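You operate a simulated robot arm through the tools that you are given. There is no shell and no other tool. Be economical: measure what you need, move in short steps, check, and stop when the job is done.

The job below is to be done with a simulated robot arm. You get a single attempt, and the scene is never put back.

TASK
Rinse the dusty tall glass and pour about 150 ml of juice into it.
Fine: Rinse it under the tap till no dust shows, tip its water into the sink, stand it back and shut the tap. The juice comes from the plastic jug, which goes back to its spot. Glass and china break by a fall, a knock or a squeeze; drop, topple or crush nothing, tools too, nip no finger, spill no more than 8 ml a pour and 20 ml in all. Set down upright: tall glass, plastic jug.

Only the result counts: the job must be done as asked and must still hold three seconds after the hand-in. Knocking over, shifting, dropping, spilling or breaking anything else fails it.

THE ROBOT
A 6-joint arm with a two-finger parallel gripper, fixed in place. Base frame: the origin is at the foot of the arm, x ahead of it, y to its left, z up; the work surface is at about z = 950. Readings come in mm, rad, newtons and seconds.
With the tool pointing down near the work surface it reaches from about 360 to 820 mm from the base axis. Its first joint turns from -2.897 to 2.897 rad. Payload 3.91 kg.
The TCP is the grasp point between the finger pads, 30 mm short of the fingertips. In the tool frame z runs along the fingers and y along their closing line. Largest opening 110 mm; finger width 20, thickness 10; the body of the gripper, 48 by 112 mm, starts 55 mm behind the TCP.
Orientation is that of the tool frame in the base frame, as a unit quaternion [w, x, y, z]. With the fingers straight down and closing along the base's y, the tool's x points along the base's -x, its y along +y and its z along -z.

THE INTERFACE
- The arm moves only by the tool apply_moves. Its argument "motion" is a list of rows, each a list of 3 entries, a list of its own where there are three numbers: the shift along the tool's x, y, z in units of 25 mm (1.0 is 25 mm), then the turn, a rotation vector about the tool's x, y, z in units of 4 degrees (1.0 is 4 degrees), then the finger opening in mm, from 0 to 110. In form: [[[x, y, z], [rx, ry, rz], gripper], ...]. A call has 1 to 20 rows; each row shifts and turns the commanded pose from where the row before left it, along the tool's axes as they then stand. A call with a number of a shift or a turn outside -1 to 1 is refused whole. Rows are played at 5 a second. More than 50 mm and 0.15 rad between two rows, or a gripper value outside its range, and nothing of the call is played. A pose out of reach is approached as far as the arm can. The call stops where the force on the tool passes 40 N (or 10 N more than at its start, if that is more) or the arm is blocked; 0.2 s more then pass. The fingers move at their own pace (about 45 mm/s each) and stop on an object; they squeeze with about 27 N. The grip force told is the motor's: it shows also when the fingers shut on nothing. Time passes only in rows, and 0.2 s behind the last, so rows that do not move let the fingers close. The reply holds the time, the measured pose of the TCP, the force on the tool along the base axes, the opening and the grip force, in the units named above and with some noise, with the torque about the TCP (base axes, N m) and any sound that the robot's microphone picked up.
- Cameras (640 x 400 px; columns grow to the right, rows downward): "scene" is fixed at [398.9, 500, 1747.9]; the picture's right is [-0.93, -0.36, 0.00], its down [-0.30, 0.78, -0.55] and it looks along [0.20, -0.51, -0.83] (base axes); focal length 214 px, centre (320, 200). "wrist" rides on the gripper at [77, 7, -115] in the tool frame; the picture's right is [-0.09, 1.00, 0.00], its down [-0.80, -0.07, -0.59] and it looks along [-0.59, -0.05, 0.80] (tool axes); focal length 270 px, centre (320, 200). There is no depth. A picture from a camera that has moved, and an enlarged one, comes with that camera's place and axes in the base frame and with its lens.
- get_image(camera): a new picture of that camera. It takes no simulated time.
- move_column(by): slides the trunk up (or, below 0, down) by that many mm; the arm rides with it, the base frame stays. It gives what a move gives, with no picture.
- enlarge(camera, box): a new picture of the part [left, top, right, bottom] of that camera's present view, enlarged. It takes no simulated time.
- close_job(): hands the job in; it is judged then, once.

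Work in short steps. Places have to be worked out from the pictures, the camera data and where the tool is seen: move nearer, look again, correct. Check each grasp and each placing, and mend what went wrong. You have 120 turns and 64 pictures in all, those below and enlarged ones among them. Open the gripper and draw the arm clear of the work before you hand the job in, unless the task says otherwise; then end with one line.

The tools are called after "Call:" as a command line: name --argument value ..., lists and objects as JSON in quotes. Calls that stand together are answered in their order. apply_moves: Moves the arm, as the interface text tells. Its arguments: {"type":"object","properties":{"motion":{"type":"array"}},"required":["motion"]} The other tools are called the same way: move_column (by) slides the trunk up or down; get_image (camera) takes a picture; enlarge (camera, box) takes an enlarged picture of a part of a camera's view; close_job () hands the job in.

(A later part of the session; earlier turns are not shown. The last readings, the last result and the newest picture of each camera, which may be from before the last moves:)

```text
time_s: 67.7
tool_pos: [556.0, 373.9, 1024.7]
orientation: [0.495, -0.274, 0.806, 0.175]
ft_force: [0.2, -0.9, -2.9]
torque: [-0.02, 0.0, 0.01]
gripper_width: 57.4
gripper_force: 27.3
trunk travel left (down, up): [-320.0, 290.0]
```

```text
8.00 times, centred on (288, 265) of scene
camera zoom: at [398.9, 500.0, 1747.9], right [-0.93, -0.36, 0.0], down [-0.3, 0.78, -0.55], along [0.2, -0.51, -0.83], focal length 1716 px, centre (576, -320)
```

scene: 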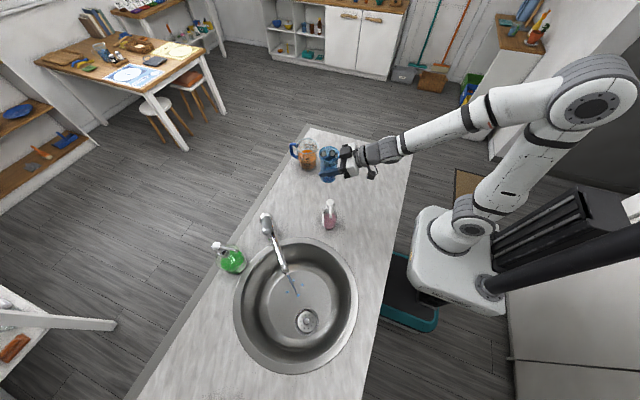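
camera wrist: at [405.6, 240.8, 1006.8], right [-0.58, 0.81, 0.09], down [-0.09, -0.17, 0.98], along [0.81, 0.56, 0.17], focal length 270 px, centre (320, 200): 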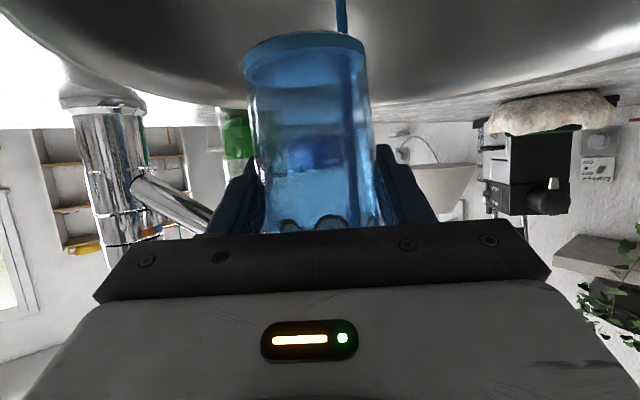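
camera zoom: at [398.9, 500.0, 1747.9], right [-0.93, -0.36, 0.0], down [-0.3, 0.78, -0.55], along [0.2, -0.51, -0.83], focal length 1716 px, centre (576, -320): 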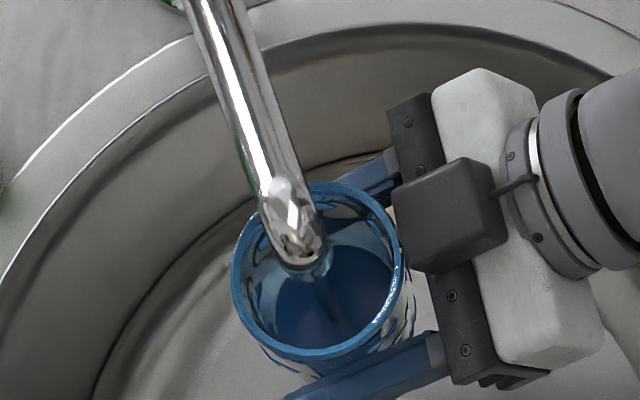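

It's filling slowly, so I'll wait longer.

Call:
apply_moves --motion '[[[0, 0, 0], [0, 0, 0], 50], [[0, 0, 0], [0, 0, 0], 50], [[0, 0, 0], [0, 0, 0], 50], [[0, 0, 0], [0, 0, 0], 50], [[0, 0, 0], [0, 0, 0], 50], [[0, 0, 0], [0, 0, 0], 50], [[0, 0, 0], [0, 0, 0], 50], [[0, 0, 0], [0, 0, 0], 50], [[0, 0, 0], [0, 0, 0], 50], [[0, 0, 0], [0, 0, 0], 50], [[0, 0, 0], [0, 0, 0], 50], [[0, 0, 0], [0, 0, 0], 50], [[0, 0, 0], [0, 0, 0], 50], [[0, 0, 0], [0, 0, 0], 50], [[0, 0, 0], [0, 0, 0], 50], [[0, 0, 0], [0, 0, 0], 50], [[0, 0, 0], [0, 0, 0], 50], [[0, 0, 0], [0, 0, 0], 50], [[0, 0, 0], [0, 0, 0], 50], [[0, 0, 0], [0, 0, 0], 50]]'

Call:
enlarge --camera "scene" --box '[248, 240, 328, 290]'

```text
time_s: 71.9
tool_pos: [555.8, 373.6, 1023.9]
orientation: [0.494, -0.275, 0.806, 0.176]
ft_force: [-0.8, -0.2, -3.7]
torque: [0.01, 0.0, -0.06]
gripper_width: 57.2
gripper_force: 27.2
trunk travel left (down, up): [-320.0, 290.0]
```

```text
8.00 times, centred on (288, 265) of scene
camera zoom: at [398.9, 500.0, 1747.9], right [-0.93, -0.36, 0.0], down [-0.3, 0.78, -0.55], along [0.2, -0.51, -0.83], focal length 1716 px, centre (576, -320)
```

zoom: 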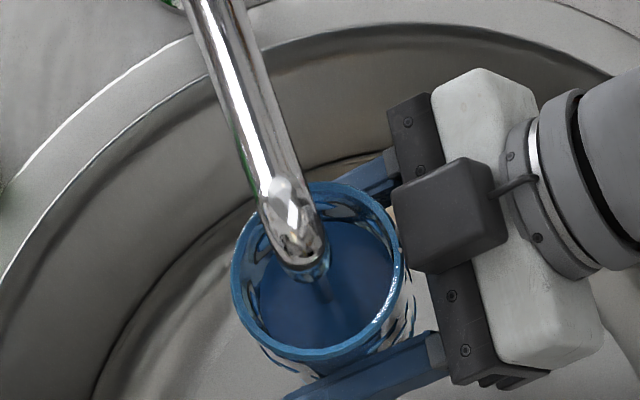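

The level is rising and the marks are shrinking. I'll keep holding.

Call:
apply_moves --motion '[[[0, 0, 0], [0, 0, 0], 50], [[0, 0, 0], [0, 0, 0], 50], [[0, 0, 0], [0, 0, 0], 50], [[0, 0, 0], [0, 0, 0], 50], [[0, 0, 0], [0, 0, 0], 50], [[0, 0, 0], [0, 0, 0], 50], [[0, 0, 0], [0, 0, 0], 50], [[0, 0, 0], [0, 0, 0], 50], [[0, 0, 0], [0, 0, 0], 50], [[0, 0, 0], [0, 0, 0], 50], [[0, 0, 0], [0, 0, 0], 50], [[0, 0, 0], [0, 0, 0], 50], [[0, 0, 0], [0, 0, 0], 50], [[0, 0, 0], [0, 0, 0], 50], [[0, 0, 0], [0, 0, 0], 50], [[0, 0, 0], [0, 0, 0], 50], [[0, 0, 0], [0, 0, 0], 50], [[0, 0, 0], [0, 0, 0], 50], [[0, 0, 0], [0, 0, 0], 50], [[0, 0, 0], [0, 0, 0], 50]]'

Call:
enlarge --camera "scene" --box '[264, 255, 312, 285]'

```text
time_s: 76.1
tool_pos: [556.6, 374.2, 1023.7]
orientation: [0.495, -0.275, 0.805, 0.176]
ft_force: [0.6, -0.4, -4.5]
torque: [0.0, 0.04, -0.01]
gripper_width: 57.2
gripper_force: 26.7
trunk travel left (down, up): [-320.0, 290.0]
```

```text
13.33 times, centred on (288, 270) of scene
camera zoom: at [398.9, 500.0, 1747.9], right [-0.93, -0.36, 0.0], down [-0.3, 0.78, -0.55], along [0.2, -0.51, -0.83], focal length 2860 px, centre (747, -733)
```

zoom: 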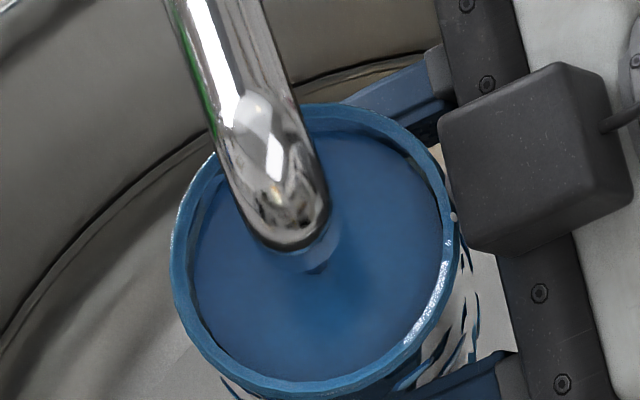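

It's nearly full. I'll let it overflow a few seconds so the top and outside get rinsed too.

Call:
apply_moves --motion '[[[0, 0, 0], [0, 0, 0], 50], [[0, 0, 0], [0, 0, 0], 50], [[0, 0, 0], [0, 0, 0], 50], [[0, 0, 0], [0, 0, 0], 50], [[0, 0, 0], [0, 0, 0], 50], [[0, 0, 0], [0, 0, 0], 50], [[0, 0, 0], [0, 0, 0], 50], [[0, 0, 0], [0, 0, 0], 50], [[0, 0, 0], [0, 0, 0], 50], [[0, 0, 0], [0, 0, 0], 50], [[0, 0, 0], [0, 0, 0], 50], [[0, 0, 0], [0, 0, 0], 50], [[0, 0, 0], [0, 0, 0], 50], [[0, 0, 0], [0, 0, 0], 50], [[0, 0, 0], [0, 0, 0], 50], [[0, 0, 0], [0, 0, 0], 50], [[0, 0, 0], [0, 0, 0], 50], [[0, 0, 0], [0, 0, 0], 50], [[0, 0, 0], [0, 0, 0], 50], [[0, 0, 0], [0, 0, 0], 50]]'

Call:
enlarge --camera "scene" --box '[248, 245, 328, 295]'

```text
time_s: 80.3
tool_pos: [556.7, 373.5, 1023.7]
orientation: [0.495, -0.274, 0.806, 0.175]
ft_force: [1.2, 0.6, -4.4]
torque: [0.0, -0.02, 0.01]
gripper_width: 57.5
gripper_force: 26.4
trunk travel left (down, up): [-320.0, 290.0]
```

```text
8.00 times, centred on (288, 270) of scene
camera zoom: at [398.9, 500.0, 1747.9], right [-0.93, -0.36, 0.0], down [-0.3, 0.78, -0.55], along [0.2, -0.51, -0.83], focal length 1716 px, centre (576, -360)
```

zoom: 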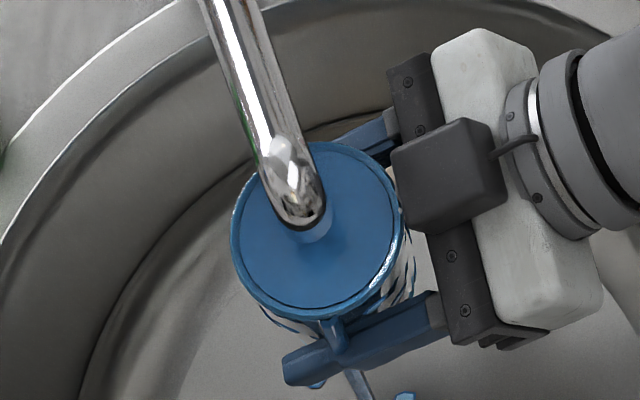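

It's overflowing, so the top is wet all over. I'll move clear of the spout toward the sink middle, then roll the glass over with the mouth toward the sink.

Call:
apply_moves --motion '[[[0.05, 0.785, -0.09], [0, 0, 0], 50], [[0.05, 0.785, -0.09], [0, 0, 0], 50], [[0.05, 0.785, -0.09], [0, 0, 0], 50], [[0.05, 0.785, -0.09], [0, 0, 0], 50], [[-0.5, 0, -0.25], [0, 0, 0], 50], [[0, 0, 0], [0, 0, -1], 50], [[0, 0, 0], [0, 0, -1], 50], [[0, 0, 0], [0, 0, -1], 50], [[0, 0, 0], [0, 0, -1], 50], [[0, 0, 0], [0, 0, -1], 50], [[0, 0, 0], [0, 0, -1], 50], [[0, 0, 0], [0, 0, -1], 50], [[0, 0, 0], [0, 0, -1], 50], [[0, 0, 0], [0, 0, -1], 50], [[0, 0, 0], [0, 0, -1], 50], [[0, 0, 0], [0, 0, -1], 50], [[0, 0, 0], [0, 0, -1], 50]]'

Call:
enlarge --camera "scene" --box '[216, 220, 408, 340]'

```text
time_s: 83.9
tool_pos: [548.8, 366.7, 1029.7]
orientation: [0.513, -0.545, 0.663, -0.002]
ft_force: [-0.9, 0.8, -15.3]
torque: [-0.15, -0.03, 0.03]
gripper_width: 57.8
gripper_force: 26.8
out of reach, approached as far as the arm can: row 1, 2, 3, 4, 8, 9, 17
trunk travel left (down, up): [-320.0, 290.0]
```

```text
3.33 times, centred on (312, 280) of scene
camera zoom: at [398.9, 500.0, 1747.9], right [-0.93, -0.36, 0.0], down [-0.3, 0.78, -0.55], along [0.2, -0.51, -0.83], focal length 715 px, centre (347, -67)
```

zoom: 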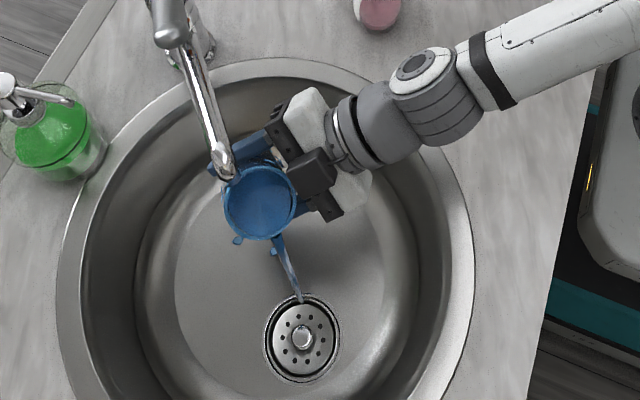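

The sideways move was refused for reach, and the tilted glass or a finger is now pressing up against the spout (15 N). I'll lower the trunk to relieve it at once.

Call:
move_column --by -20

Call:
enlarge --camera "scene" --box '[248, 240, 344, 300]'

```text
time_s: 84.5
tool_pos: [548.6, 367.0, 1013.7]
orientation: [0.514, -0.543, 0.664, -0.002]
ft_force: [-0.6, -0.3, -5.1]
torque: [0.04, 0.01, 0.0]
gripper_width: 57.5
gripper_force: 26.8
trunk travel left (down, up): [-300.0, 310.0]
```

```text
6.67 times, centred on (296, 270) of scene
camera zoom: at [398.9, 500.0, 1747.9], right [-0.93, -0.36, 0.0], down [-0.3, 0.78, -0.55], along [0.2, -0.51, -0.83], focal length 1430 px, centre (480, -267)
```

zoom: 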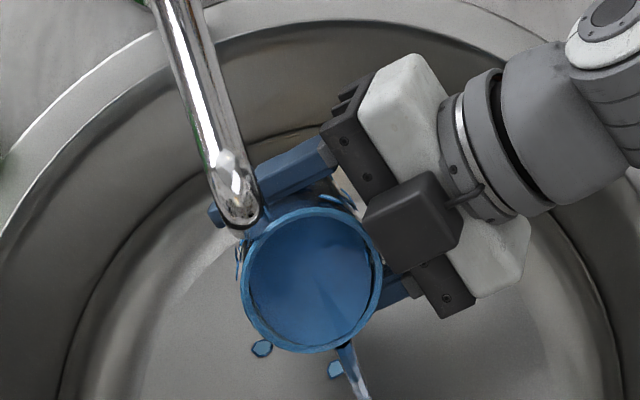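

Contact is relieved and the glass is intact. I'll retreat about 45 mm from the spout toward the base and continue rolling a little.

Call:
apply_moves --motion '[[[0.22, 0.18, -0.53], [0, 0, 0], 50], [[0.22, 0.18, -0.53], [0, 0, 0], 50], [[0.22, 0.18, -0.53], [0, 0, 0], 50], [[0, 0, 0], [0, 0, -1], 50], [[0, 0, 0], [0, 0, -1], 50], [[0, 0, 0], [0, 0, -1], 50], [[0, 0, 0], [0, 0, -1], 50], [[0, 0, 0], [0, 0, -1], 50]]'

Call:
enlarge --camera "scene" --box '[232, 220, 392, 320]'

```text
time_s: 86.3
tool_pos: [518.0, 336.3, 1023.2]
orientation: [-0.503, 0.652, -0.56, 0.09]
ft_force: [0.2, -0.1, -3.5]
torque: [0.04, 0.06, 0.02]
gripper_width: 57.5
gripper_force: 26.5
out of reach, approached as far as the arm can: row 5, 7
trunk travel left (down, up): [-300.0, 310.0]
```

```text
4.00 times, centred on (312, 270) of scene
camera zoom: at [398.9, 500.0, 1747.9], right [-0.93, -0.36, 0.0], down [-0.3, 0.78, -0.55], along [0.2, -0.51, -0.83], focal length 858 px, centre (352, -80)
```

zoom: 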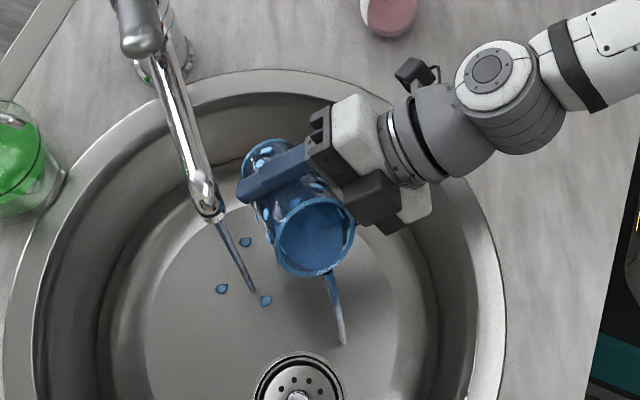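

The water is draining into the sink. I'll keep rolling.

Call:
apply_moves --motion '[[[0, 0, 0], [0, 0, -1], 50], [[0, 0, 0], [0, 0, -1], 50], [[0, 0, 0], [0, 0, -1], 50], [[0, 0, 0], [0, 0, -1], 50], [[0, 0, 0], [0, 0, -1], 50], [[0, 0, 0], [0, 0, -1], 50], [[0, 0, 0], [0, 0, -1], 50], [[0, 0, 0], [0, 0, -1], 50], [[0, 0, 0], [0, 0, -1], 50], [[0, 0, 0], [0, 0, -1], 50], [[0, 0, 0], [0, 0, -1], 50], [[0, 0, 0], [0, 0, -1], 50], [[0, 0, 0], [0, 0, -1], 50], [[0, 0, 0], [0, 0, -1], 50], [[0, 0, 0], [0, 0, -1], 50], [[0, 0, 0], [0, 0, 0], 50], [[0, 0, 0], [0, 0, 0], 50], [[0, 0, 0], [0, 0, 0], 50]]'

Call:
enlarge --camera "scene" --box '[248, 230, 360, 300]'

```text
time_s: 90.2
tool_pos: [516.9, 339.0, 1045.2]
orientation: [-0.389, 0.844, -0.161, 0.331]
ft_force: [0.3, 0.5, -2.8]
torque: [0.01, 0.04, -0.02]
gripper_width: 57.2
gripper_force: 26.8
out of reach, approached as far as the arm can: row 1, 3, 5, 7, 9, 11, 13, 15
trunk travel left (down, up): [-300.0, 310.0]
```

```text
5.71 times, centred on (304, 265) of scene
camera zoom: at [398.9, 500.0, 1747.9], right [-0.93, -0.36, 0.0], down [-0.3, 0.78, -0.55], along [0.2, -0.51, -0.83], focal length 1226 px, centre (411, -171)
```

zoom: 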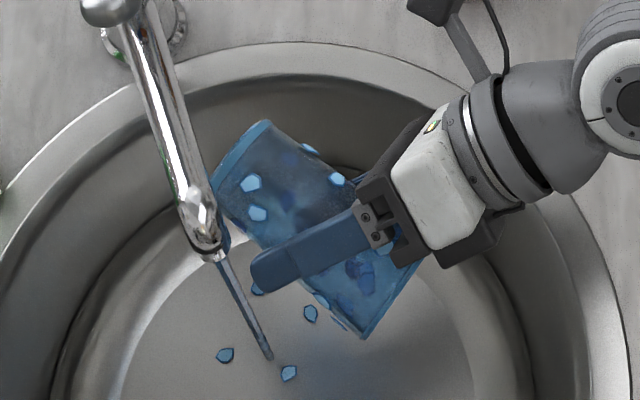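

The mouth is only about 10° below horizontal. I'll lower the trunk by 25 for clearance under the spout and roll about 36° more.

Call:
move_column --by -25

Call:
apply_moves --motion '[[[0, 0, 0], [0, 0, -1], 50], [[0, 0, 0], [0, 0, -1], 50], [[0, 0, 0], [0, 0, -1], 50], [[0, 0, 0], [0, 0, -1], 50], [[0, 0, 0], [0, 0, -1], 50], [[0, 0, 0], [0, 0, -1], 50], [[0, 0, 0], [0, 0, -1], 50], [[0, 0, 0], [0, 0, -1], 50], [[0, 0, 0], [0, 0, -1], 50], [[0, 0, 0], [0, 0, 0], 50], [[0, 0, 0], [0, 0, 0], 50], [[0, 0, 0], [0, 0, 0], 50]]'

Call:
enlarge --camera "scene" --box '[248, 230, 360, 300]'

```text
time_s: 90.9
tool_pos: [516.7, 340.6, 1021.3]
orientation: [-0.39, 0.844, -0.161, 0.33]
ft_force: [-0.1, -0.5, -2.5]
torque: [0.01, 0.03, 0.0]
gripper_width: 57.3
gripper_force: 27.2
trunk travel left (down, up): [-275.0, 335.0]
```

```text
time_s: 93.5
tool_pos: [513.4, 346.1, 1024.2]
orientation: [-0.263, 0.854, 0.105, 0.436]
ft_force: [-0.1, -0.2, -2.2]
torque: [0.0, -0.02, 0.02]
gripper_width: 57.5
gripper_force: 27.1
out of reach, approached as far as the arm can: row 6, 8
trunk travel left (down, up): [-275.0, 335.0]
```

```text
5.71 times, centred on (304, 265) of scene
camera zoom: at [398.9, 500.0, 1747.9], right [-0.93, -0.36, 0.0], down [-0.3, 0.78, -0.55], along [0.2, -0.51, -0.83], focal length 1226 px, centre (411, -171)
```

zoom: 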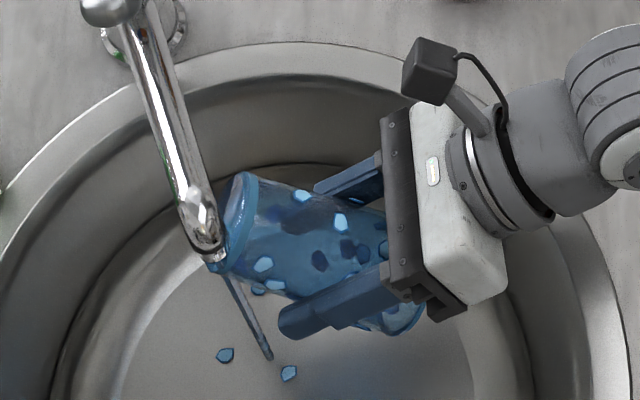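

The glass is drained, with its mouth 30° below horizontal. I'll lower 15 mm for margin and roll back upright.

Call:
move_column --by -15

Call:
apply_moves --motion '[[[0, 0, 0], [0, 0, 1], 50], [[0, 0, 0], [0, 0, 1], 50], [[0, 0, 0], [0, 0, 1], 50], [[0, 0, 0], [0, 0, 1], 50], [[0, 0, 0], [0, 0, 1], 50], [[0, 0, 0], [0, 0, 1], 50], [[0, 0, 0], [0, 0, 1], 50], [[0, 0, 0], [0, 0, 1], 50], [[0, 0, 0], [0, 0, 1], 50], [[0, 0, 0], [0, 0, 1], 50], [[0, 0, 0], [0, 0, 1], 50], [[0, 0, 0], [0, 0, 1], 50], [[0, 0, 0], [0, 0, 1], 50], [[0, 0, 0], [0, 0, 1], 50], [[0, 0, 0], [0, 0, 1], 50], [[0, 0, 0], [0, 0, 1], 50], [[0, 0, 0], [0, 0, 1], 50], [[0, 0, 0], [0, 0, 1], 50], [[0, 0, 0], [0, 0, 1], 50], [[0, 0, 0], [0, 0, 1], 50]]'

```text
time_s: 94.1
tool_pos: [512.8, 346.5, 1010.3]
orientation: [-0.263, 0.854, 0.105, 0.436]
ft_force: [0.1, 0.5, -2.4]
torque: [0.01, 0.04, 0.02]
gripper_width: 57.4
gripper_force: 27.0
trunk travel left (down, up): [-260.0, 350.0]
```

```text
time_s: 98.3
tool_pos: [512.0, 347.2, 1009.3]
orientation: [-0.482, 0.721, -0.469, 0.165]
ft_force: [0.2, -0.4, -2.3]
torque: [0.01, 0.04, 0.0]
gripper_width: 57.6
gripper_force: 26.8
trunk travel left (down, up): [-260.0, 350.0]
```

The roll back is smooth. There's 76° left, so 19 rows.

Call:
apply_moves --motion '[[[0, 0, 0], [0, 0, 1], 50], [[0, 0, 0], [0, 0, 1], 50], [[0, 0, 0], [0, 0, 1], 50], [[0, 0, 0], [0, 0, 1], 50], [[0, 0, 0], [0, 0, 1], 50], [[0, 0, 0], [0, 0, 1], 50], [[0, 0, 0], [0, 0, 1], 50], [[0, 0, 0], [0, 0, 1], 50], [[0, 0, 0], [0, 0, 1], 50], [[0, 0, 0], [0, 0, 1], 50], [[0, 0, 0], [0, 0, 1], 50], [[0, 0, 0], [0, 0, 1], 50], [[0, 0, 0], [0, 0, 1], 50], [[0, 0, 0], [0, 0, 1], 50], [[0, 0, 0], [0, 0, 1], 50], [[0, 0, 0], [0, 0, 1], 50], [[0, 0, 0], [0, 0, 1], 50], [[0, 0, 0], [0, 0, 1], 50], [[0, 0, 0], [0, 0, 1], 50]]'

Call:
enlarge --camera "scene" --box '[264, 235, 344, 285]'

Call:
get_image --camera "wrist"

```text
time_s: 102.3
tool_pos: [512.0, 346.9, 1009.4]
orientation: [0.482, -0.28, 0.814, 0.167]
ft_force: [0.6, -0.4, -1.8]
torque: [-0.01, -0.03, 0.02]
gripper_width: 57.2
gripper_force: 26.8
trunk travel left (down, up): [-260.0, 350.0]
```

```text
8.00 times, centred on (304, 260) of scene
camera zoom: at [398.9, 500.0, 1747.9], right [-0.93, -0.36, 0.0], down [-0.3, 0.78, -0.55], along [0.2, -0.51, -0.83], focal length 1716 px, centre (448, -280)
```

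zoom: 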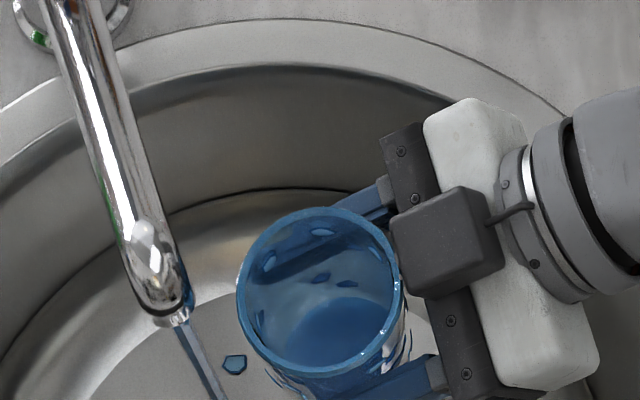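

```text
24 pictures are left
camera wrist: at [401.8, 266.4, 996.2], right [-0.58, 0.81, 0.08], down [-0.06, -0.14, 0.99], along [0.81, 0.57, 0.13], focal length 270 px, centre (320, 200)
```

wrist: 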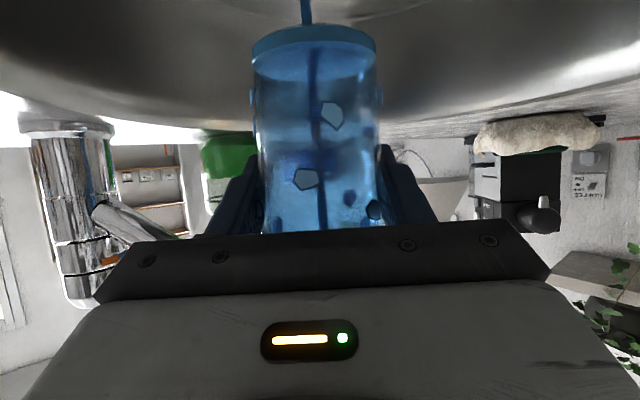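

The dust marks are gone and only clear droplets remain. I'll correct the 2° pitch, raise the trunk 200, and swing back along the arc.

Call:
move_column --by 200

Call:
apply_moves --motion '[[[0, 0, 0], [0, -0.53, 0], 50], [[0.026, -0.985, -0.063], [0.514, 0, 0.258], 50], [[0.026, -0.985, -0.063], [0.514, 0, 0.258], 50], [[0.026, -0.985, -0.063], [0.514, 0, 0.258], 50], [[0.026, -0.985, -0.063], [0.514, 0, 0.258], 50], [[0.026, -0.985, -0.063], [0.514, 0, 0.258], 50], [[0.026, -0.985, -0.063], [0.514, 0, 0.258], 50], [[0.026, -0.985, -0.063], [0.514, 0, 0.258], 50], [[0.026, -0.985, -0.063], [0.514, 0, 0.258], 50], [[0.026, -0.985, -0.063], [0.514, 0, 0.258], 50], [[0.026, -0.985, -0.063], [0.514, 0, 0.258], 50]]'

```text
time_s: 104.5
tool_pos: [513.5, 346.5, 1209.8]
orientation: [0.481, -0.28, 0.814, 0.166]
ft_force: [-0.2, -0.5, -2.6]
torque: [-0.05, -0.01, 0.01]
gripper_width: 57.4
gripper_force: 26.6
trunk travel left (down, up): [-460.0, 150.0]
```

```text
time_s: 106.9
tool_pos: [602.4, 136.6, 1210.6]
orientation: [0.52, -0.111, 0.844, 0.069]
ft_force: [0.1, 0.7, -2.9]
torque: [0.02, 0.02, 0.0]
gripper_width: 57.4
gripper_force: 27.3
out of reach, approached as far as the arm can: row 2
trunk travel left (down, up): [-460.0, 150.0]
```

I'm moving to above the glass's original spot.

Call:
apply_moves --motion '[[[-0.3, -0.907, 0.738], [0, 0, 0], 50], [[-0.3, -0.907, 0.738], [0, 0, 0], 50], [[-0.3, -0.907, 0.738], [0, 0, 0], 50], [[-0.3, -0.907, 0.738], [0, 0, 0], 50], [[-0.3, -0.907, 0.738], [0, 0, 0], 50], [[-0.3, -0.907, 0.738], [0, 0, 0], 50]]'

```text
time_s: 108.3
tool_pos: [752.0, 35.5, 1200.7]
orientation: [0.52, -0.112, 0.844, 0.07]
ft_force: [0.5, 0.0, -2.7]
torque: [0.02, 0.0, -0.01]
gripper_width: 57.5
gripper_force: 26.9
trunk travel left (down, up): [-460.0, 150.0]
```

I'll lower the trunk by 150 and look at the glass from the wrist camera.

Call:
move_column --by -150

Call:
get_image --camera "wrist"

```text
time_s: 110.0
tool_pos: [752.6, 36.2, 1051.2]
orientation: [0.52, -0.111, 0.844, 0.069]
ft_force: [0.3, 0.0, -2.7]
torque: [0.01, 0.02, -0.04]
gripper_width: 57.2
gripper_force: 27.0
trunk travel left (down, up): [-310.0, 300.0]
```

```text
23 pictures are left
camera wrist: at [619.1, 6.3, 1033.5], right [-0.22, 0.97, 0.08], down [-0.15, -0.11, 0.98], along [0.96, 0.2, 0.17], focal length 270 px, centre (320, 200)
```

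wrist: 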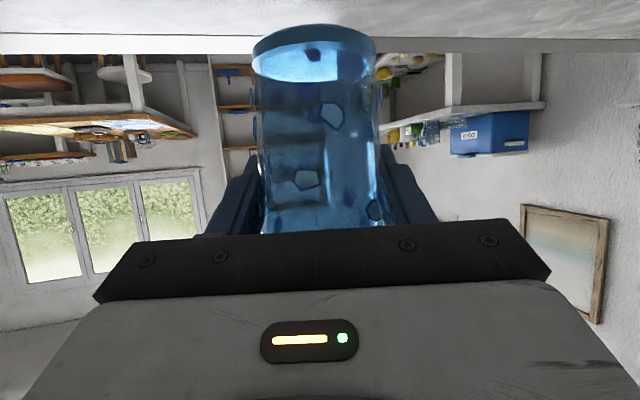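

The glass is upright and has slid about 4 mm down in the pads, so I expect contact near TCP 1017. I'll descend to 1022, then in small steps.

Call:
apply_moves --motion '[[[0.35, -0.085, 0.17], [0, 0, 0], 50], [[0.35, 0, 0.17], [0, 0, 0], 50], [[0.3, 0, 0.16], [0, 0, 0], 50], [[0.07, 0, 0.036], [0, 0, 0], 50], [[0.05, 0, 0.025], [0, 0, 0], 50]]'

Call:
apply_moves --motion '[[[0.054, 0, 0.027], [0, 0, 0], 50], [[0.036, 0, 0.018], [0, 0, 0], 50]]'

```text
time_s: 111.2
tool_pos: [752.3, 34.4, 1019.6]
orientation: [0.52, -0.111, 0.844, 0.069]
ft_force: [0.0, -0.1, -3.3]
torque: [0.02, 0.0, 0.0]
gripper_width: 57.2
gripper_force: 26.9
trunk travel left (down, up): [-310.0, 300.0]
```

```text
time_s: 111.8
tool_pos: [753.0, 34.3, 1017.2]
orientation: [0.521, -0.111, 0.844, 0.069]
ft_force: [-0.9, -0.5, -2.4]
torque: [0.04, -0.01, -0.02]
gripper_width: 57.1
gripper_force: 26.7
trunk travel left (down, up): [-310.0, 300.0]
```

No contact yet. I'll continue in about 1 mm steps.

Call:
apply_moves --motion '[[[0.036, 0, 0.018], [0, 0, 0], 50], [[0.036, 0, 0.018], [0, 0, 0], 50]]'

Call:
apply_moves --motion '[[[0.036, 0, 0.018], [0, 0, 0], 50], [[0.036, 0, 0.018], [0, 0, 0], 50]]'

```text
time_s: 112.4
tool_pos: [752.6, 34.1, 1016.6]
orientation: [0.521, -0.111, 0.844, 0.069]
ft_force: [2.6, 0.0, 3.1]
torque: [-0.11, -0.17, 0.07]
gripper_width: 57.3
gripper_force: 27.1
trunk travel left (down, up): [-310.0, 300.0]
```

```text
time_s: 113.0
tool_pos: [750.8, 35.0, 1015.9]
orientation: [0.522, -0.111, 0.843, 0.069]
ft_force: [1.8, 4.2, 10.8]
torque: [-0.05, -0.24, 0.06]
gripper_width: 57.3
gripper_force: 26.9
trunk travel left (down, up): [-310.0, 300.0]
```

Contact made. I'll ease up slightly and open the fingers.

Call:
apply_moves --motion '[[[-0.04, 0, -0.02], [0, 0, 0], 57], [[0, 0, 0], [0, 0, 0], 60], [[0, 0, 0], [0, 0, 0], 66], [[0, 0, 0], [0, 0, 0], 76], [[0, 0, 0], [0, 0, 0], 88], [[0, 0, 0], [0, 0, 0], 100], [[0, 0, 0], [0, 0, 0], 100]]'

Call:
get_image --camera "wrist"

```text
time_s: 114.6
tool_pos: [751.7, 34.0, 1014.9]
orientation: [0.52, -0.111, 0.844, 0.069]
ft_force: [0.5, -0.5, -0.2]
torque: [-0.02, 0.01, 0.02]
gripper_width: 100.1
gripper_force: 0.0
trunk travel left (down, up): [-310.0, 300.0]
```

```text
22 pictures are left
camera wrist: at [619.0, 4.0, 996.7], right [-0.22, 0.97, 0.08], down [-0.15, -0.11, 0.98], along [0.96, 0.2, 0.17], focal length 270 px, centre (320, 200)
```

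wrist: 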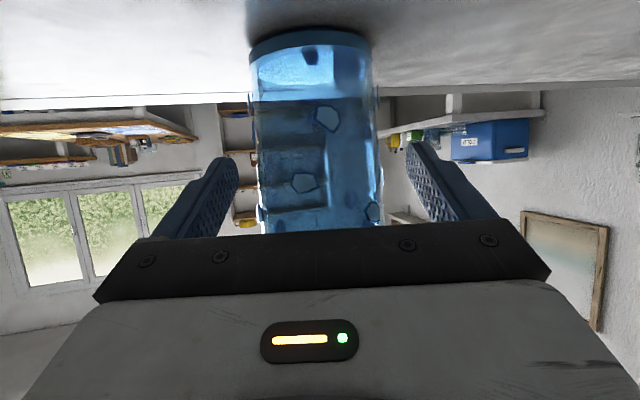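

The glass stands free. I'll back out horizontally and raise the trunk.

Call:
apply_moves --motion '[[[0.43, 0, -0.857], [0, 0, 0], 100], [[0.43, 0, -0.857], [0, 0, 0], 100], [[0.43, 0, -0.857], [0, 0, 0], 100], [[0.43, 0, -0.857], [0, 0, 0], 100], [[0.43, 0, -0.857], [0, 0, 0], 100], [[0.43, 0, -0.857], [0, 0, 0], 100]]'

Call:
move_column --by 250

Call:
apply_moves --motion '[[[0, 0, 0], [0, 1, 0], 60], [[0, 0, 0], [0, 1, 0], 60], [[0, 0, 0], [0, 1, 0], 60], [[0, 0, 0], [0, 1, 0], 60], [[0, 0, 0], [0, 1, 0], 60], [[0, 0, 0], [0, 1, 0], 60], [[0, 0, 0], [0, 1, 0], 60], [[0, 0, 0], [0, 1, 0], 60], [[0, 0, 0], [0, 1, 0], 60], [[0, 0, 0], [0, 1, 0], 60], [[0, 0, 0], [0, 1, 0], 60], [[0, 0, 0], [0, 1, 0], 60], [[0, 0, 0], [0, 1, 0], 60], [[0, 0, 0], [0, 1, 0], 60], [[0, 0, 0], [0, 1, 0], 60], [[0, 0, 0], [0, 0.7, 0], 60]]'

```text
time_s: 116.0
tool_pos: [613.9, -3.2, 1014.9]
orientation: [0.522, -0.11, 0.843, 0.068]
ft_force: [1.6, 0.6, -0.8]
torque: [0.01, 0.02, -0.01]
gripper_width: 100.1
gripper_force: 0.1
trunk travel left (down, up): [-310.0, 300.0]
```

```text
time_s: 118.6
tool_pos: [613.3, -1.9, 1264.0]
orientation: [0.52, -0.111, 0.844, 0.069]
ft_force: [0.2, 0.1, -0.4]
torque: [-0.01, -0.05, 0.01]
gripper_width: 99.9
gripper_force: 0.1
trunk travel left (down, up): [-560.0, 50.0]
```

```text
time_s: 122.0
tool_pos: [614.0, -3.2, 1265.7]
orientation: [0.003, -0.131, 0.991, 0.001]
ft_force: [0.0, -0.2, 0.7]
torque: [-0.01, -0.02, 0.0]
gripper_width: 60.2
gripper_force: 0.1
trunk travel left (down, up): [-560.0, 50.0]
```

I'm turning to the lever heading and returning above the lever.

Call:
apply_moves --motion '[[[0, 0, 0], [0, 0, 1], 60], [[0, 0, 0], [0, 0, 1], 60], [[0, 0, 0], [0, 0, 1], 60], [[0, 0, 0], [0, 0, 1], 60], [[0, 0, 0], [0, 0, 1], 60], [[0, 0, 0], [0, 0, 1], 60], [[0, 0, 0], [0, 0, 1], 60], [[0, 0, 0], [0, 0, 1], 60], [[0, 0, 0], [0, 0, 1], 60], [[0, 0, 0], [0, 0, 1], 60], [[0, 0, 0], [0, 0, 1], 60], [[0, 0, 0], [0, 0, 1], 60], [[0, 0, 0], [0, 0, 1], 60], [[0, 0, 0], [0, 0, 1], 60], [[0, 0, 0], [0, 0, 1], 60], [[0, 0, 0], [0, 0, 1], 60], [[0, 0, 0], [0, 0, 0.3], 60]]'

Call:
apply_moves --motion '[[[0.91, 0.978, 0], [0, 0, 0], 60], [[0.91, 0.978, 0], [0, 0, 0], 60], [[0.91, 0.978, 0], [0, 0, 0], 60], [[0.91, 0.978, 0], [0, 0, 0], 60], [[0.91, 0.978, 0], [0, 0, 0], 60], [[0.91, 0.978, 0], [0, 0, 0], 60], [[0.91, 0.978, 0], [0, 0, 0], 60], [[0.91, 0.978, 0], [0, 0, 0], 60], [[0.91, 0.978, 0], [0, 0, 0], 60]]'

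Call:
get_image --camera "wrist"

```text
time_s: 125.6
tool_pos: [612.5, -2.9, 1265.3]
orientation: [0.003, 0.424, 0.906, 0.003]
ft_force: [-0.7, -0.5, 0.3]
torque: [0.01, -0.01, 0.0]
gripper_width: 59.8
gripper_force: 0.1
trunk travel left (down, up): [-560.0, 50.0]
```

```text
time_s: 127.6
tool_pos: [651.8, 297.8, 1264.0]
orientation: [0.003, 0.425, 0.905, 0.002]
ft_force: [0.1, 0.4, 0.3]
torque: [-0.02, 0.01, -0.01]
gripper_width: 60.2
gripper_force: 0.0
trunk travel left (down, up): [-560.0, 50.0]
```

```text
21 pictures are left
camera wrist: at [607.6, 360.1, 1377.2], right [0.82, 0.57, 0.01], down [0.45, -0.66, 0.6], along [0.35, -0.49, -0.8], focal length 270 px, centre (320, 200)
```

wrist: 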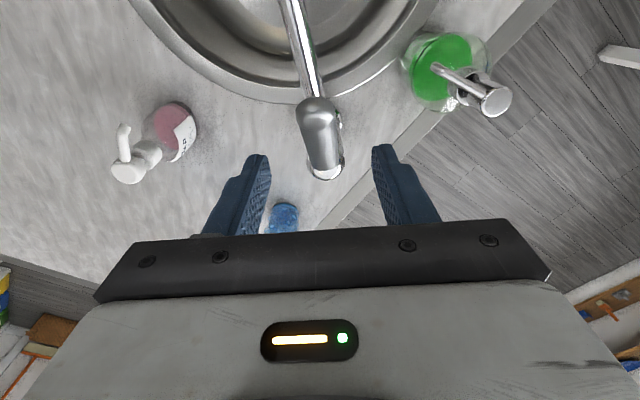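

Centred. I'll descend to z 1170 and grip the lever.

Call:
apply_moves --motion '[[[0, 0, 0.94], [0, 0, 0], 60], [[0, 0, 0.94], [0, 0, 0], 60], [[0, 0, 0.94], [0, 0, 0], 60], [[0, 0, 0.94], [0, 0, 0], 60], [[0, 0, 0], [0, 0, 0], 10], [[0, 0, 0], [0, 0, 0], 10], [[0, 0, 0], [0, 0, 0], 10], [[0, 0, 0], [0, 0, 0], 10], [[0, 0, 0], [0, 0, 0], 10]]'

```text
time_s: 129.6
tool_pos: [651.3, 296.1, 1170.9]
orientation: [0.003, 0.424, 0.906, 0.002]
ft_force: [3.4, 2.3, 1.5]
torque: [0.07, -0.28, 0.37]
gripper_width: 29.3
gripper_force: 45.0
trunk travel left (down, up): [-560.0, 50.0]
```

Gripped. I'll push the lever back down about 28 mm.

Call:
apply_moves --motion '[[[0.1, 0, 0.25], [0, 0, 0], 10], [[0.1, 0, 0.25], [0, 0, 0], 10], [[0.08, 0, 0.25], [0, 0, 0], 10], [[0.06, 0, 0.25], [0, 0, 0], 10], [[0, 0, 0.12], [0, 0, 0], 10]]'

Call:
enlarge --camera "scene" --box '[200, 200, 360, 300]'

```text
time_s: 130.8
tool_pos: [643.4, 305.8, 1147.0]
orientation: [0.006, 0.423, 0.906, 0.005]
ft_force: [-3.1, 19.8, 29.8]
torque: [-0.13, -0.28, 0.83]
gripper_width: 29.6
gripper_force: 45.1
trunk travel left (down, up): [-560.0, 50.0]
```

```text
4.00 times, centred on (280, 250) of scene
camera zoom: at [398.9, 500.0, 1747.9], right [-0.93, -0.36, 0.0], down [-0.3, 0.78, -0.55], along [0.2, -0.51, -0.83], focal length 858 px, centre (480, 0)
```

zoom: 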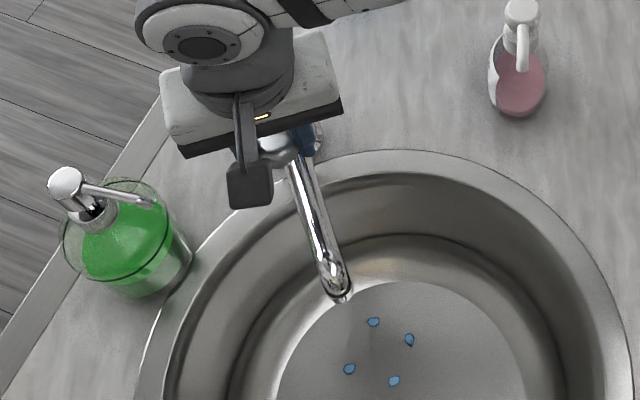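

The water has stopped. I'll release, rise, and start turning for the jug, with the camera on the handle side.

Call:
apply_moves --motion '[[[0, 0, -0.04], [0, 0, 0], 70], [[0, 0, 0], [0, 0, 0], 70], [[0, 0, 0], [0, 0, 0], 70], [[0, 0, 0], [0, 0, 0], 70], [[0, 0, -1], [0, 0, 0], 70], [[0, 0, -1], [0, 0, 0], 70], [[0, 0, -1], [0, 0, 0], 70], [[0, 0, -1], [0, 0, 0], 70], [[0, 0, -1], [0, 0, 0], 70]]'

Call:
apply_moves --motion '[[[-0.91, -0.978, 0], [0, 0, 0], 110], [[-0.91, -0.978, 0], [0, 0, 0], 110], [[-0.91, -0.978, 0], [0, 0, 0], 110], [[-0.91, -0.978, 0], [0, 0, 0], 110], [[-0.91, -0.978, 0], [0, 0, 0], 110], [[-0.91, -0.978, 0], [0, 0, 0], 110], [[-0.91, -0.978, 0], [0, 0, 0], 110], [[-0.91, -0.978, 0], [0, 0, 0], 110], [[-0.91, -0.978, 0], [0, 0, 0], 110], [[-0.91, -0.978, 0], [0, 0, 0], 110], [[-0.91, -0.978, 0], [0, 0, 0], 110], [[-0.91, -0.978, 0], [0, 0, 0], 110]]'

Call:
apply_moves --motion '[[[0, 0, 0], [0, 0, 1], 110], [[0, 0, 0], [0, 0, 1], 110], [[0, 0, 0], [0, 0, 1], 110], [[0, 0, 0], [0, 0, 1], 110], [[0, 0, 0], [0, 0, 1], 110], [[0, 0, 0], [0, 0, 1], 110], [[0, 0, 0], [0, 0, 1], 110], [[0, 0, 0], [0, 0, 1], 110], [[0, 0, 0], [0, 0, 1], 110], [[0, 0, 0], [0, 0, 1], 110], [[0, 0, 0], [0, 0, 1], 110], [[0, 0, 0], [0, 0, 1], 110], [[0, 0, 0], [0, 0, 1], 110], [[0, 0, 0], [0, 0, 1], 110], [[0, 0, 0], [0, 0, 1], 110], [[0, 0, 0], [0, 0, 1], 110]]'

```text
time_s: 132.8
tool_pos: [644.6, 303.6, 1270.2]
orientation: [0.004, 0.425, 0.905, 0.004]
ft_force: [0.7, -0.1, -0.1]
torque: [-0.03, 0.02, -0.01]
gripper_width: 69.6
gripper_force: 0.0
trunk travel left (down, up): [-560.0, 50.0]
```

```text
time_s: 135.4
tool_pos: [593.3, -93.9, 1271.3]
orientation: [0.003, 0.424, 0.906, 0.004]
ft_force: [-0.2, -0.1, -0.6]
torque: [0.01, -0.01, -0.05]
gripper_width: 110.3
gripper_force: 0.0
trunk travel left (down, up): [-560.0, 50.0]
```

```text
time_s: 138.8
tool_pos: [596.3, -95.5, 1269.5]
orientation: [0.0, 0.84, 0.543, 0.005]
ft_force: [0.3, 0.0, -0.1]
torque: [0.01, 0.02, 0.0]
gripper_width: 109.7
gripper_force: 0.0
trunk travel left (down, up): [-560.0, 50.0]
```

Rotation is fine so far. I'll finish the turn (56° more) and move over the jug.

Call:
apply_moves --motion '[[[0, 0, 0], [0, 0, 1], 110], [[0, 0, 0], [0, 0, 1], 110], [[0, 0, 0], [0, 0, 1], 110], [[0, 0, 0], [0, 0, 1], 110], [[0, 0, 0], [0, 0, 1], 110], [[0, 0, 0], [0, 0, 1], 110], [[0, 0, 0], [0, 0, 1], 110], [[0, 0, 0], [0, 0, 1], 110], [[0, 0, 0], [0, 0, 1], 110], [[0, 0, 0], [0, 0, 1], 110], [[0, 0, 0], [0, 0, 1], 110], [[0, 0, 0], [0, 0, 1], 110], [[0, 0, 0], [0, 0, 1], 110], [[0, 0, 0], [0, 0, 1], 110], [[0.834, 0.61, 0], [0, 0, 0], 110], [[0.834, 0.61, 0], [0, 0, 0], 110], [[0.834, 0.61, 0], [0, 0, 0], 110], [[0.834, 0.61, 0], [0, 0, 0], 110], [[0.834, 0.61, 0], [0, 0, 0], 110]]'

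Call:
get_image --camera "wrist"

```text
time_s: 142.8
tool_pos: [712.3, -153.2, 1267.5]
orientation: [-0.001, 0.996, 0.085, 0.004]
ft_force: [0.8, -0.1, 1.1]
torque: [0.0, 0.03, -0.01]
gripper_width: 110.2
gripper_force: 0.0
trunk travel left (down, up): [-560.0, 50.0]
```

```text
19 pictures are left
camera wrist: at [789.8, -148.5, 1382.1], right [0.08, -1.0, 0.0], down [-0.81, -0.07, 0.59], along [-0.59, -0.05, -0.81], focal length 270 px, centre (320, 200)
```

wrist: 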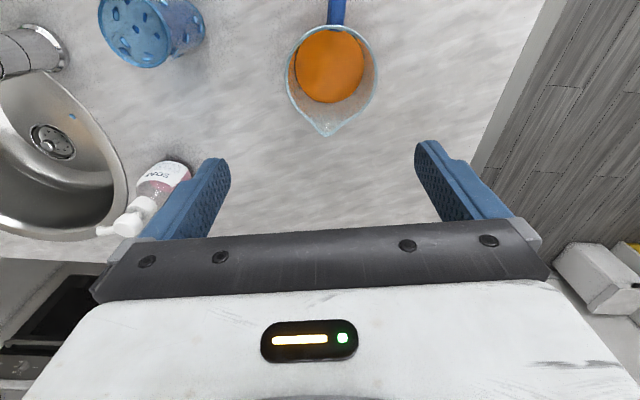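

The jug rim centre is about (729, -167), rim z about 1063, diameter about 100 mm, with the spout aligned to tool -x. I'll centre over it and descend to z 1130 to refine.

Call:
apply_moves --motion '[[[0.57, 0.6, 0], [0, 0, 0], 110], [[0, 0, 0.92], [0, 0, 0], 110], [[0, 0, 0.92], [0, 0, 0], 110], [[0, 0, 0.92], [0, 0, 0], 110], [[0, 0, 0.92], [0, 0, 0], 110], [[0, 0, 0.92], [0, 0, 0], 110], [[0, 0, 0.92], [0, 0, 0], 110]]'

Call:
get_image --camera "wrist"

```text
time_s: 144.4
tool_pos: [729.4, -165.2, 1130.9]
orientation: [-0.002, 0.996, 0.086, 0.004]
ft_force: [-0.1, -0.6, -0.2]
torque: [-0.02, -0.02, -0.01]
gripper_width: 110.0
gripper_force: 0.0
trunk travel left (down, up): [-560.0, 50.0]
```

```text
18 pictures are left
camera wrist: at [807.1, -159.9, 1246.7], right [0.08, -1.0, 0.0], down [-0.81, -0.07, 0.59], along [-0.59, -0.05, -0.81], focal length 270 px, centre (320, 200)
```

wrist: 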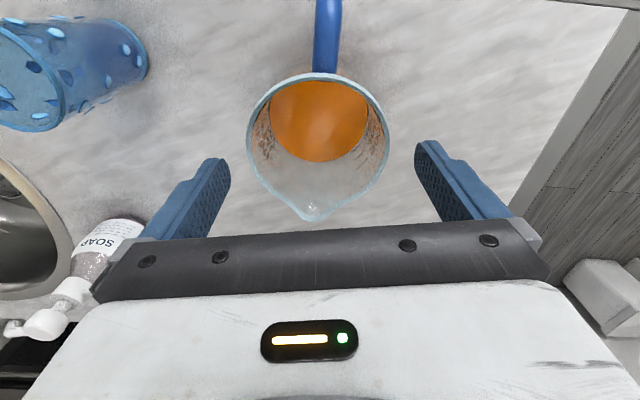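

Aligned within 1 mm laterally, with the spout about 10° off tool -x. I'll turn 10° to square up and descend slowly around the rim to z 1030.

Call:
apply_moves --motion '[[[0, 0, 0], [0, 0, 0.85], 110], [[0, 0, 0], [0, 0, 0.85], 110], [[0, 0, 0], [0, 0, 0.8], 110], [[0, 0, 0.5], [0, 0, 0], 110], [[0, 0, 0.5], [0, 0, 0], 110], [[0, 0, 0.3], [0, 0, 0], 110]]'

Call:
get_image --camera "wrist"

```text
time_s: 145.8
tool_pos: [728.2, -165.2, 1098.6]
orientation: [-0.003, 1.0, -0.002, 0.005]
ft_force: [-0.3, 0.1, 0.1]
torque: [-0.01, 0.0, -0.02]
gripper_width: 110.2
gripper_force: 0.1
trunk travel left (down, up): [-560.0, 50.0]
```

```text
17 pictures are left
camera wrist: at [805.7, -173.0, 1213.6], right [-0.09, -1.0, 0.0], down [-0.81, 0.07, 0.59], along [-0.58, 0.06, -0.81], focal length 270 px, centre (320, 200)
```

wrist: 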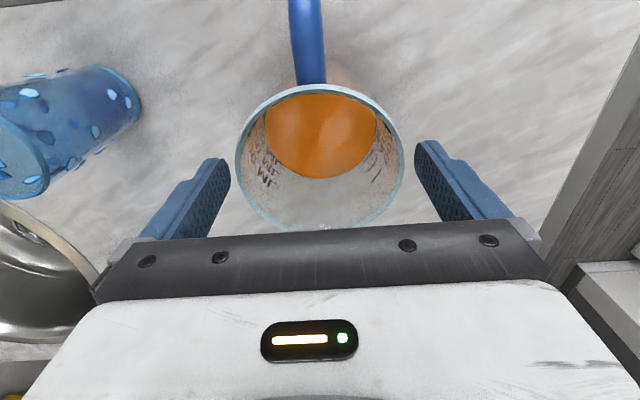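

Now squared and centred, with the rim at about 1072 and 98 mm across. I'll descend to z 1030.

Call:
apply_moves --motion '[[[0.04, 0.02, 0.5], [0, 0, 0], 110], [[0.04, 0, 0.5], [0, 0, 0], 110], [[0.04, 0, 0.5], [0, 0, 0], 110], [[0, 0, 0.5], [0, 0, 0], 110], [[0, 0, 0.5], [0, 0, 0], 110], [[0, 0, 0.24], [0, 0, 0], 110]]'

Call:
enlarge --camera "scene" --box '[256, 120, 368, 190]'

```text
time_s: 147.2
tool_pos: [732.3, -165.7, 1030.7]
orientation: [-0.002, 1.0, -0.001, 0.004]
ft_force: [-0.6, -0.5, -0.1]
torque: [0.02, 0.01, 0.03]
gripper_width: 109.9
gripper_force: 0.0
trunk travel left (down, up): [-560.0, 50.0]
```

```text
5.71 times, centred on (312, 155) of scene
camera zoom: at [398.9, 500.0, 1747.9], right [-0.93, -0.36, 0.0], down [-0.3, 0.78, -0.55], along [0.2, -0.51, -0.83], focal length 1226 px, centre (366, 457)
```

zoom: 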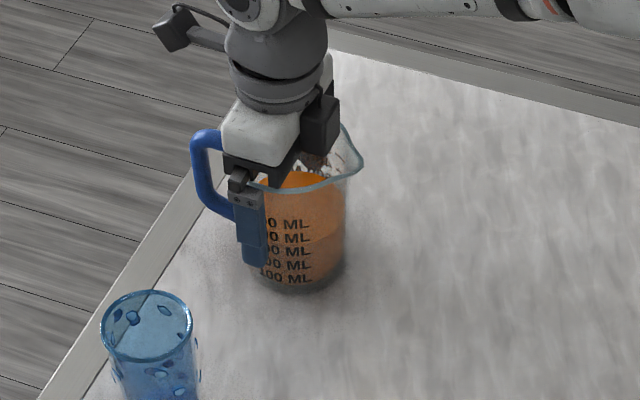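

No contact, and the fingers straddle the jug. I'll go 4 mm lower and close.

Call:
apply_moves --motion '[[[0, 0, 0.16], [0, 0, 0], 110], [[0, 0, 0], [0, 0, 0], 96], [[0, 0, 0], [0, 0, 0], 90], [[0, 0, 0], [0, 0, 0], 84], [[0, 0, 0], [0, 0, 0], 80], [[0, 0, 0], [0, 0, 0], 80]]'

```text
time_s: 148.6
tool_pos: [733.7, -165.8, 1026.3]
orientation: [-0.002, 1.0, -0.002, 0.004]
ft_force: [0.2, 1.8, -0.4]
torque: [-0.02, -0.04, -0.01]
gripper_width: 92.6
gripper_force: 27.1
trunk travel left (down, up): [-560.0, 50.0]
```

The jug is gripped at 92.6 mm. I'll lift it slowly.

Call:
apply_moves --motion '[[[0, 0, -0.2], [0, 0, 0], 75], [[0, 0, -0.4], [0, 0, 0], 75], [[0, 0, -0.8], [0, 0, 0], 75], [[0, 0, -0.8], [0, 0, 0], 75], [[0, 0, -0.8], [0, 0, 0], 75], [[0, 0, -0.8], [0, 0, 0], 75], [[0, 0, -0.8], [0, 0, 0], 75], [[0, 0, -0.8], [0, 0, 0], 75], [[0, 0, -0.4], [0, 0, 0], 75], [[0, 0, 0], [0, 0, 0], 75]]'

Call:
apply_moves --motion '[[[0, 0, 0], [0, 0, 0], 75]]'

Call:
enlarge --camera "scene" --box '[256, 110, 368, 210]'

```text
time_s: 150.8
tool_pos: [732.1, -165.2, 1170.9]
orientation: [-0.002, 1.0, -0.003, 0.004]
ft_force: [-0.1, -0.9, -4.7]
torque: [-0.02, 0.0, -0.03]
gripper_width: 92.5
gripper_force: 27.3
trunk travel left (down, up): [-560.0, 50.0]
```

```text
time_s: 151.2
tool_pos: [731.2, -165.2, 1170.1]
orientation: [-0.002, 1.0, -0.002, 0.005]
ft_force: [-0.8, -0.8, -4.2]
torque: [-0.01, 0.02, -0.05]
gripper_width: 92.6
gripper_force: 26.4
trunk travel left (down, up): [-560.0, 50.0]
```

```text
4.00 times, centred on (312, 160) of scene
camera zoom: at [398.9, 500.0, 1747.9], right [-0.93, -0.36, 0.0], down [-0.3, 0.78, -0.55], along [0.2, -0.51, -0.83], focal length 858 px, centre (352, 360)
```

zoom: 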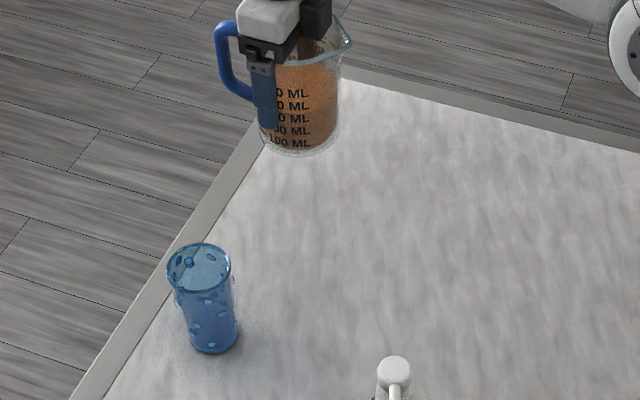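

The jug weighs about 4.5 N, so about 300 ml of juice. I'll tilt it 40° (below the spill angle), turn 12°, and check the pose.

Call:
apply_moves --motion '[[[0, 0, 0], [0, 1, 0], 75], [[0, 0, 0], [0, 1, 0], 75], [[0, 0, 0], [0, 1, 0], 75], [[0, 0, 0], [0, 1, 0], 75], [[0, 0, 0], [0, 1, 0], 75], [[0, 0, 0], [0, 1, 0], 75], [[0, 0, 0], [0, 1, 0], 75], [[0, 0, 0], [0, 1, 0], 75], [[0, 0, 0], [0, 1, 0], 75], [[0, 0, 0], [0, 1, 0], 75], [[0, 0, 0], [0.643, 0, -0.766], 75], [[0, 0, 0], [0.643, 0, -0.766], 75], [[0, 0, 0], [0.643, 0, -0.766], 75]]'

Call:
enlarge --camera "scene" --box '[240, 100, 368, 180]'

```text
time_s: 154.0
tool_pos: [732.2, -166.2, 1171.2]
orientation: [-0.036, 0.933, 0.097, 0.344]
ft_force: [-0.2, -0.2, -3.6]
torque: [-0.02, 0.06, -0.01]
gripper_width: 92.6
gripper_force: 27.3
trunk travel left (down, up): [-560.0, 50.0]
```

```text
5.00 times, centred on (304, 140) of scene
camera zoom: at [398.9, 500.0, 1747.9], right [-0.93, -0.36, 0.0], down [-0.3, 0.78, -0.55], along [0.2, -0.51, -0.83], focal length 1072 px, centre (400, 500)
```

zoom: 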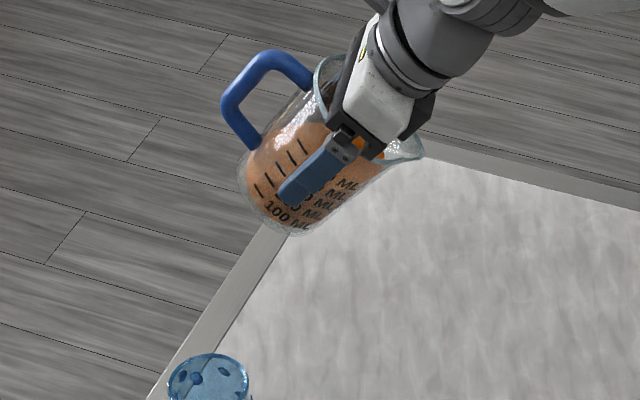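

No spill at 40°. I'll carry it over near the glass at a safe height.

Call:
apply_moves --motion '[[[0.424, -0.849, 0.531], [0, 0, 0], 75], [[0.424, -0.849, 0.531], [0, 0, 0], 75], [[0.424, -0.849, 0.531], [0, 0, 0], 75], [[0.424, -0.849, 0.531], [0, 0, 0], 75], [[0.424, -0.849, 0.531], [0, 0, 0], 75], [[0.424, -0.849, 0.531], [0, 0, 0], 75], [[0.424, -0.849, 0.531], [0, 0, 0], 75], [[0.424, -0.849, 0.531], [0, 0, 0], 75], [[0.424, -0.849, 0.531], [0, 0, 0], 75]]'

Call:
enlarge --camera "scene" --box '[232, 130, 344, 200]'

```text
time_s: 156.0
tool_pos: [840.4, 52.2, 1142.6]
orientation: [-0.035, 0.934, 0.096, 0.343]
ft_force: [0.1, 0.5, -4.4]
torque: [-0.02, 0.06, 0.02]
gripper_width: 92.3
gripper_force: 26.9
trunk travel left (down, up): [-560.0, 50.0]
```

```text
5.71 times, centred on (288, 165) of scene
camera zoom: at [398.9, 500.0, 1747.9], right [-0.93, -0.36, 0.0], down [-0.3, 0.78, -0.55], along [0.2, -0.51, -0.83], focal length 1226 px, centre (503, 400)
```

zoom: 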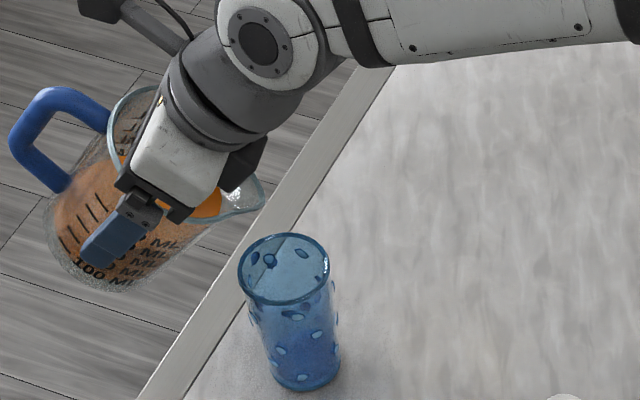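

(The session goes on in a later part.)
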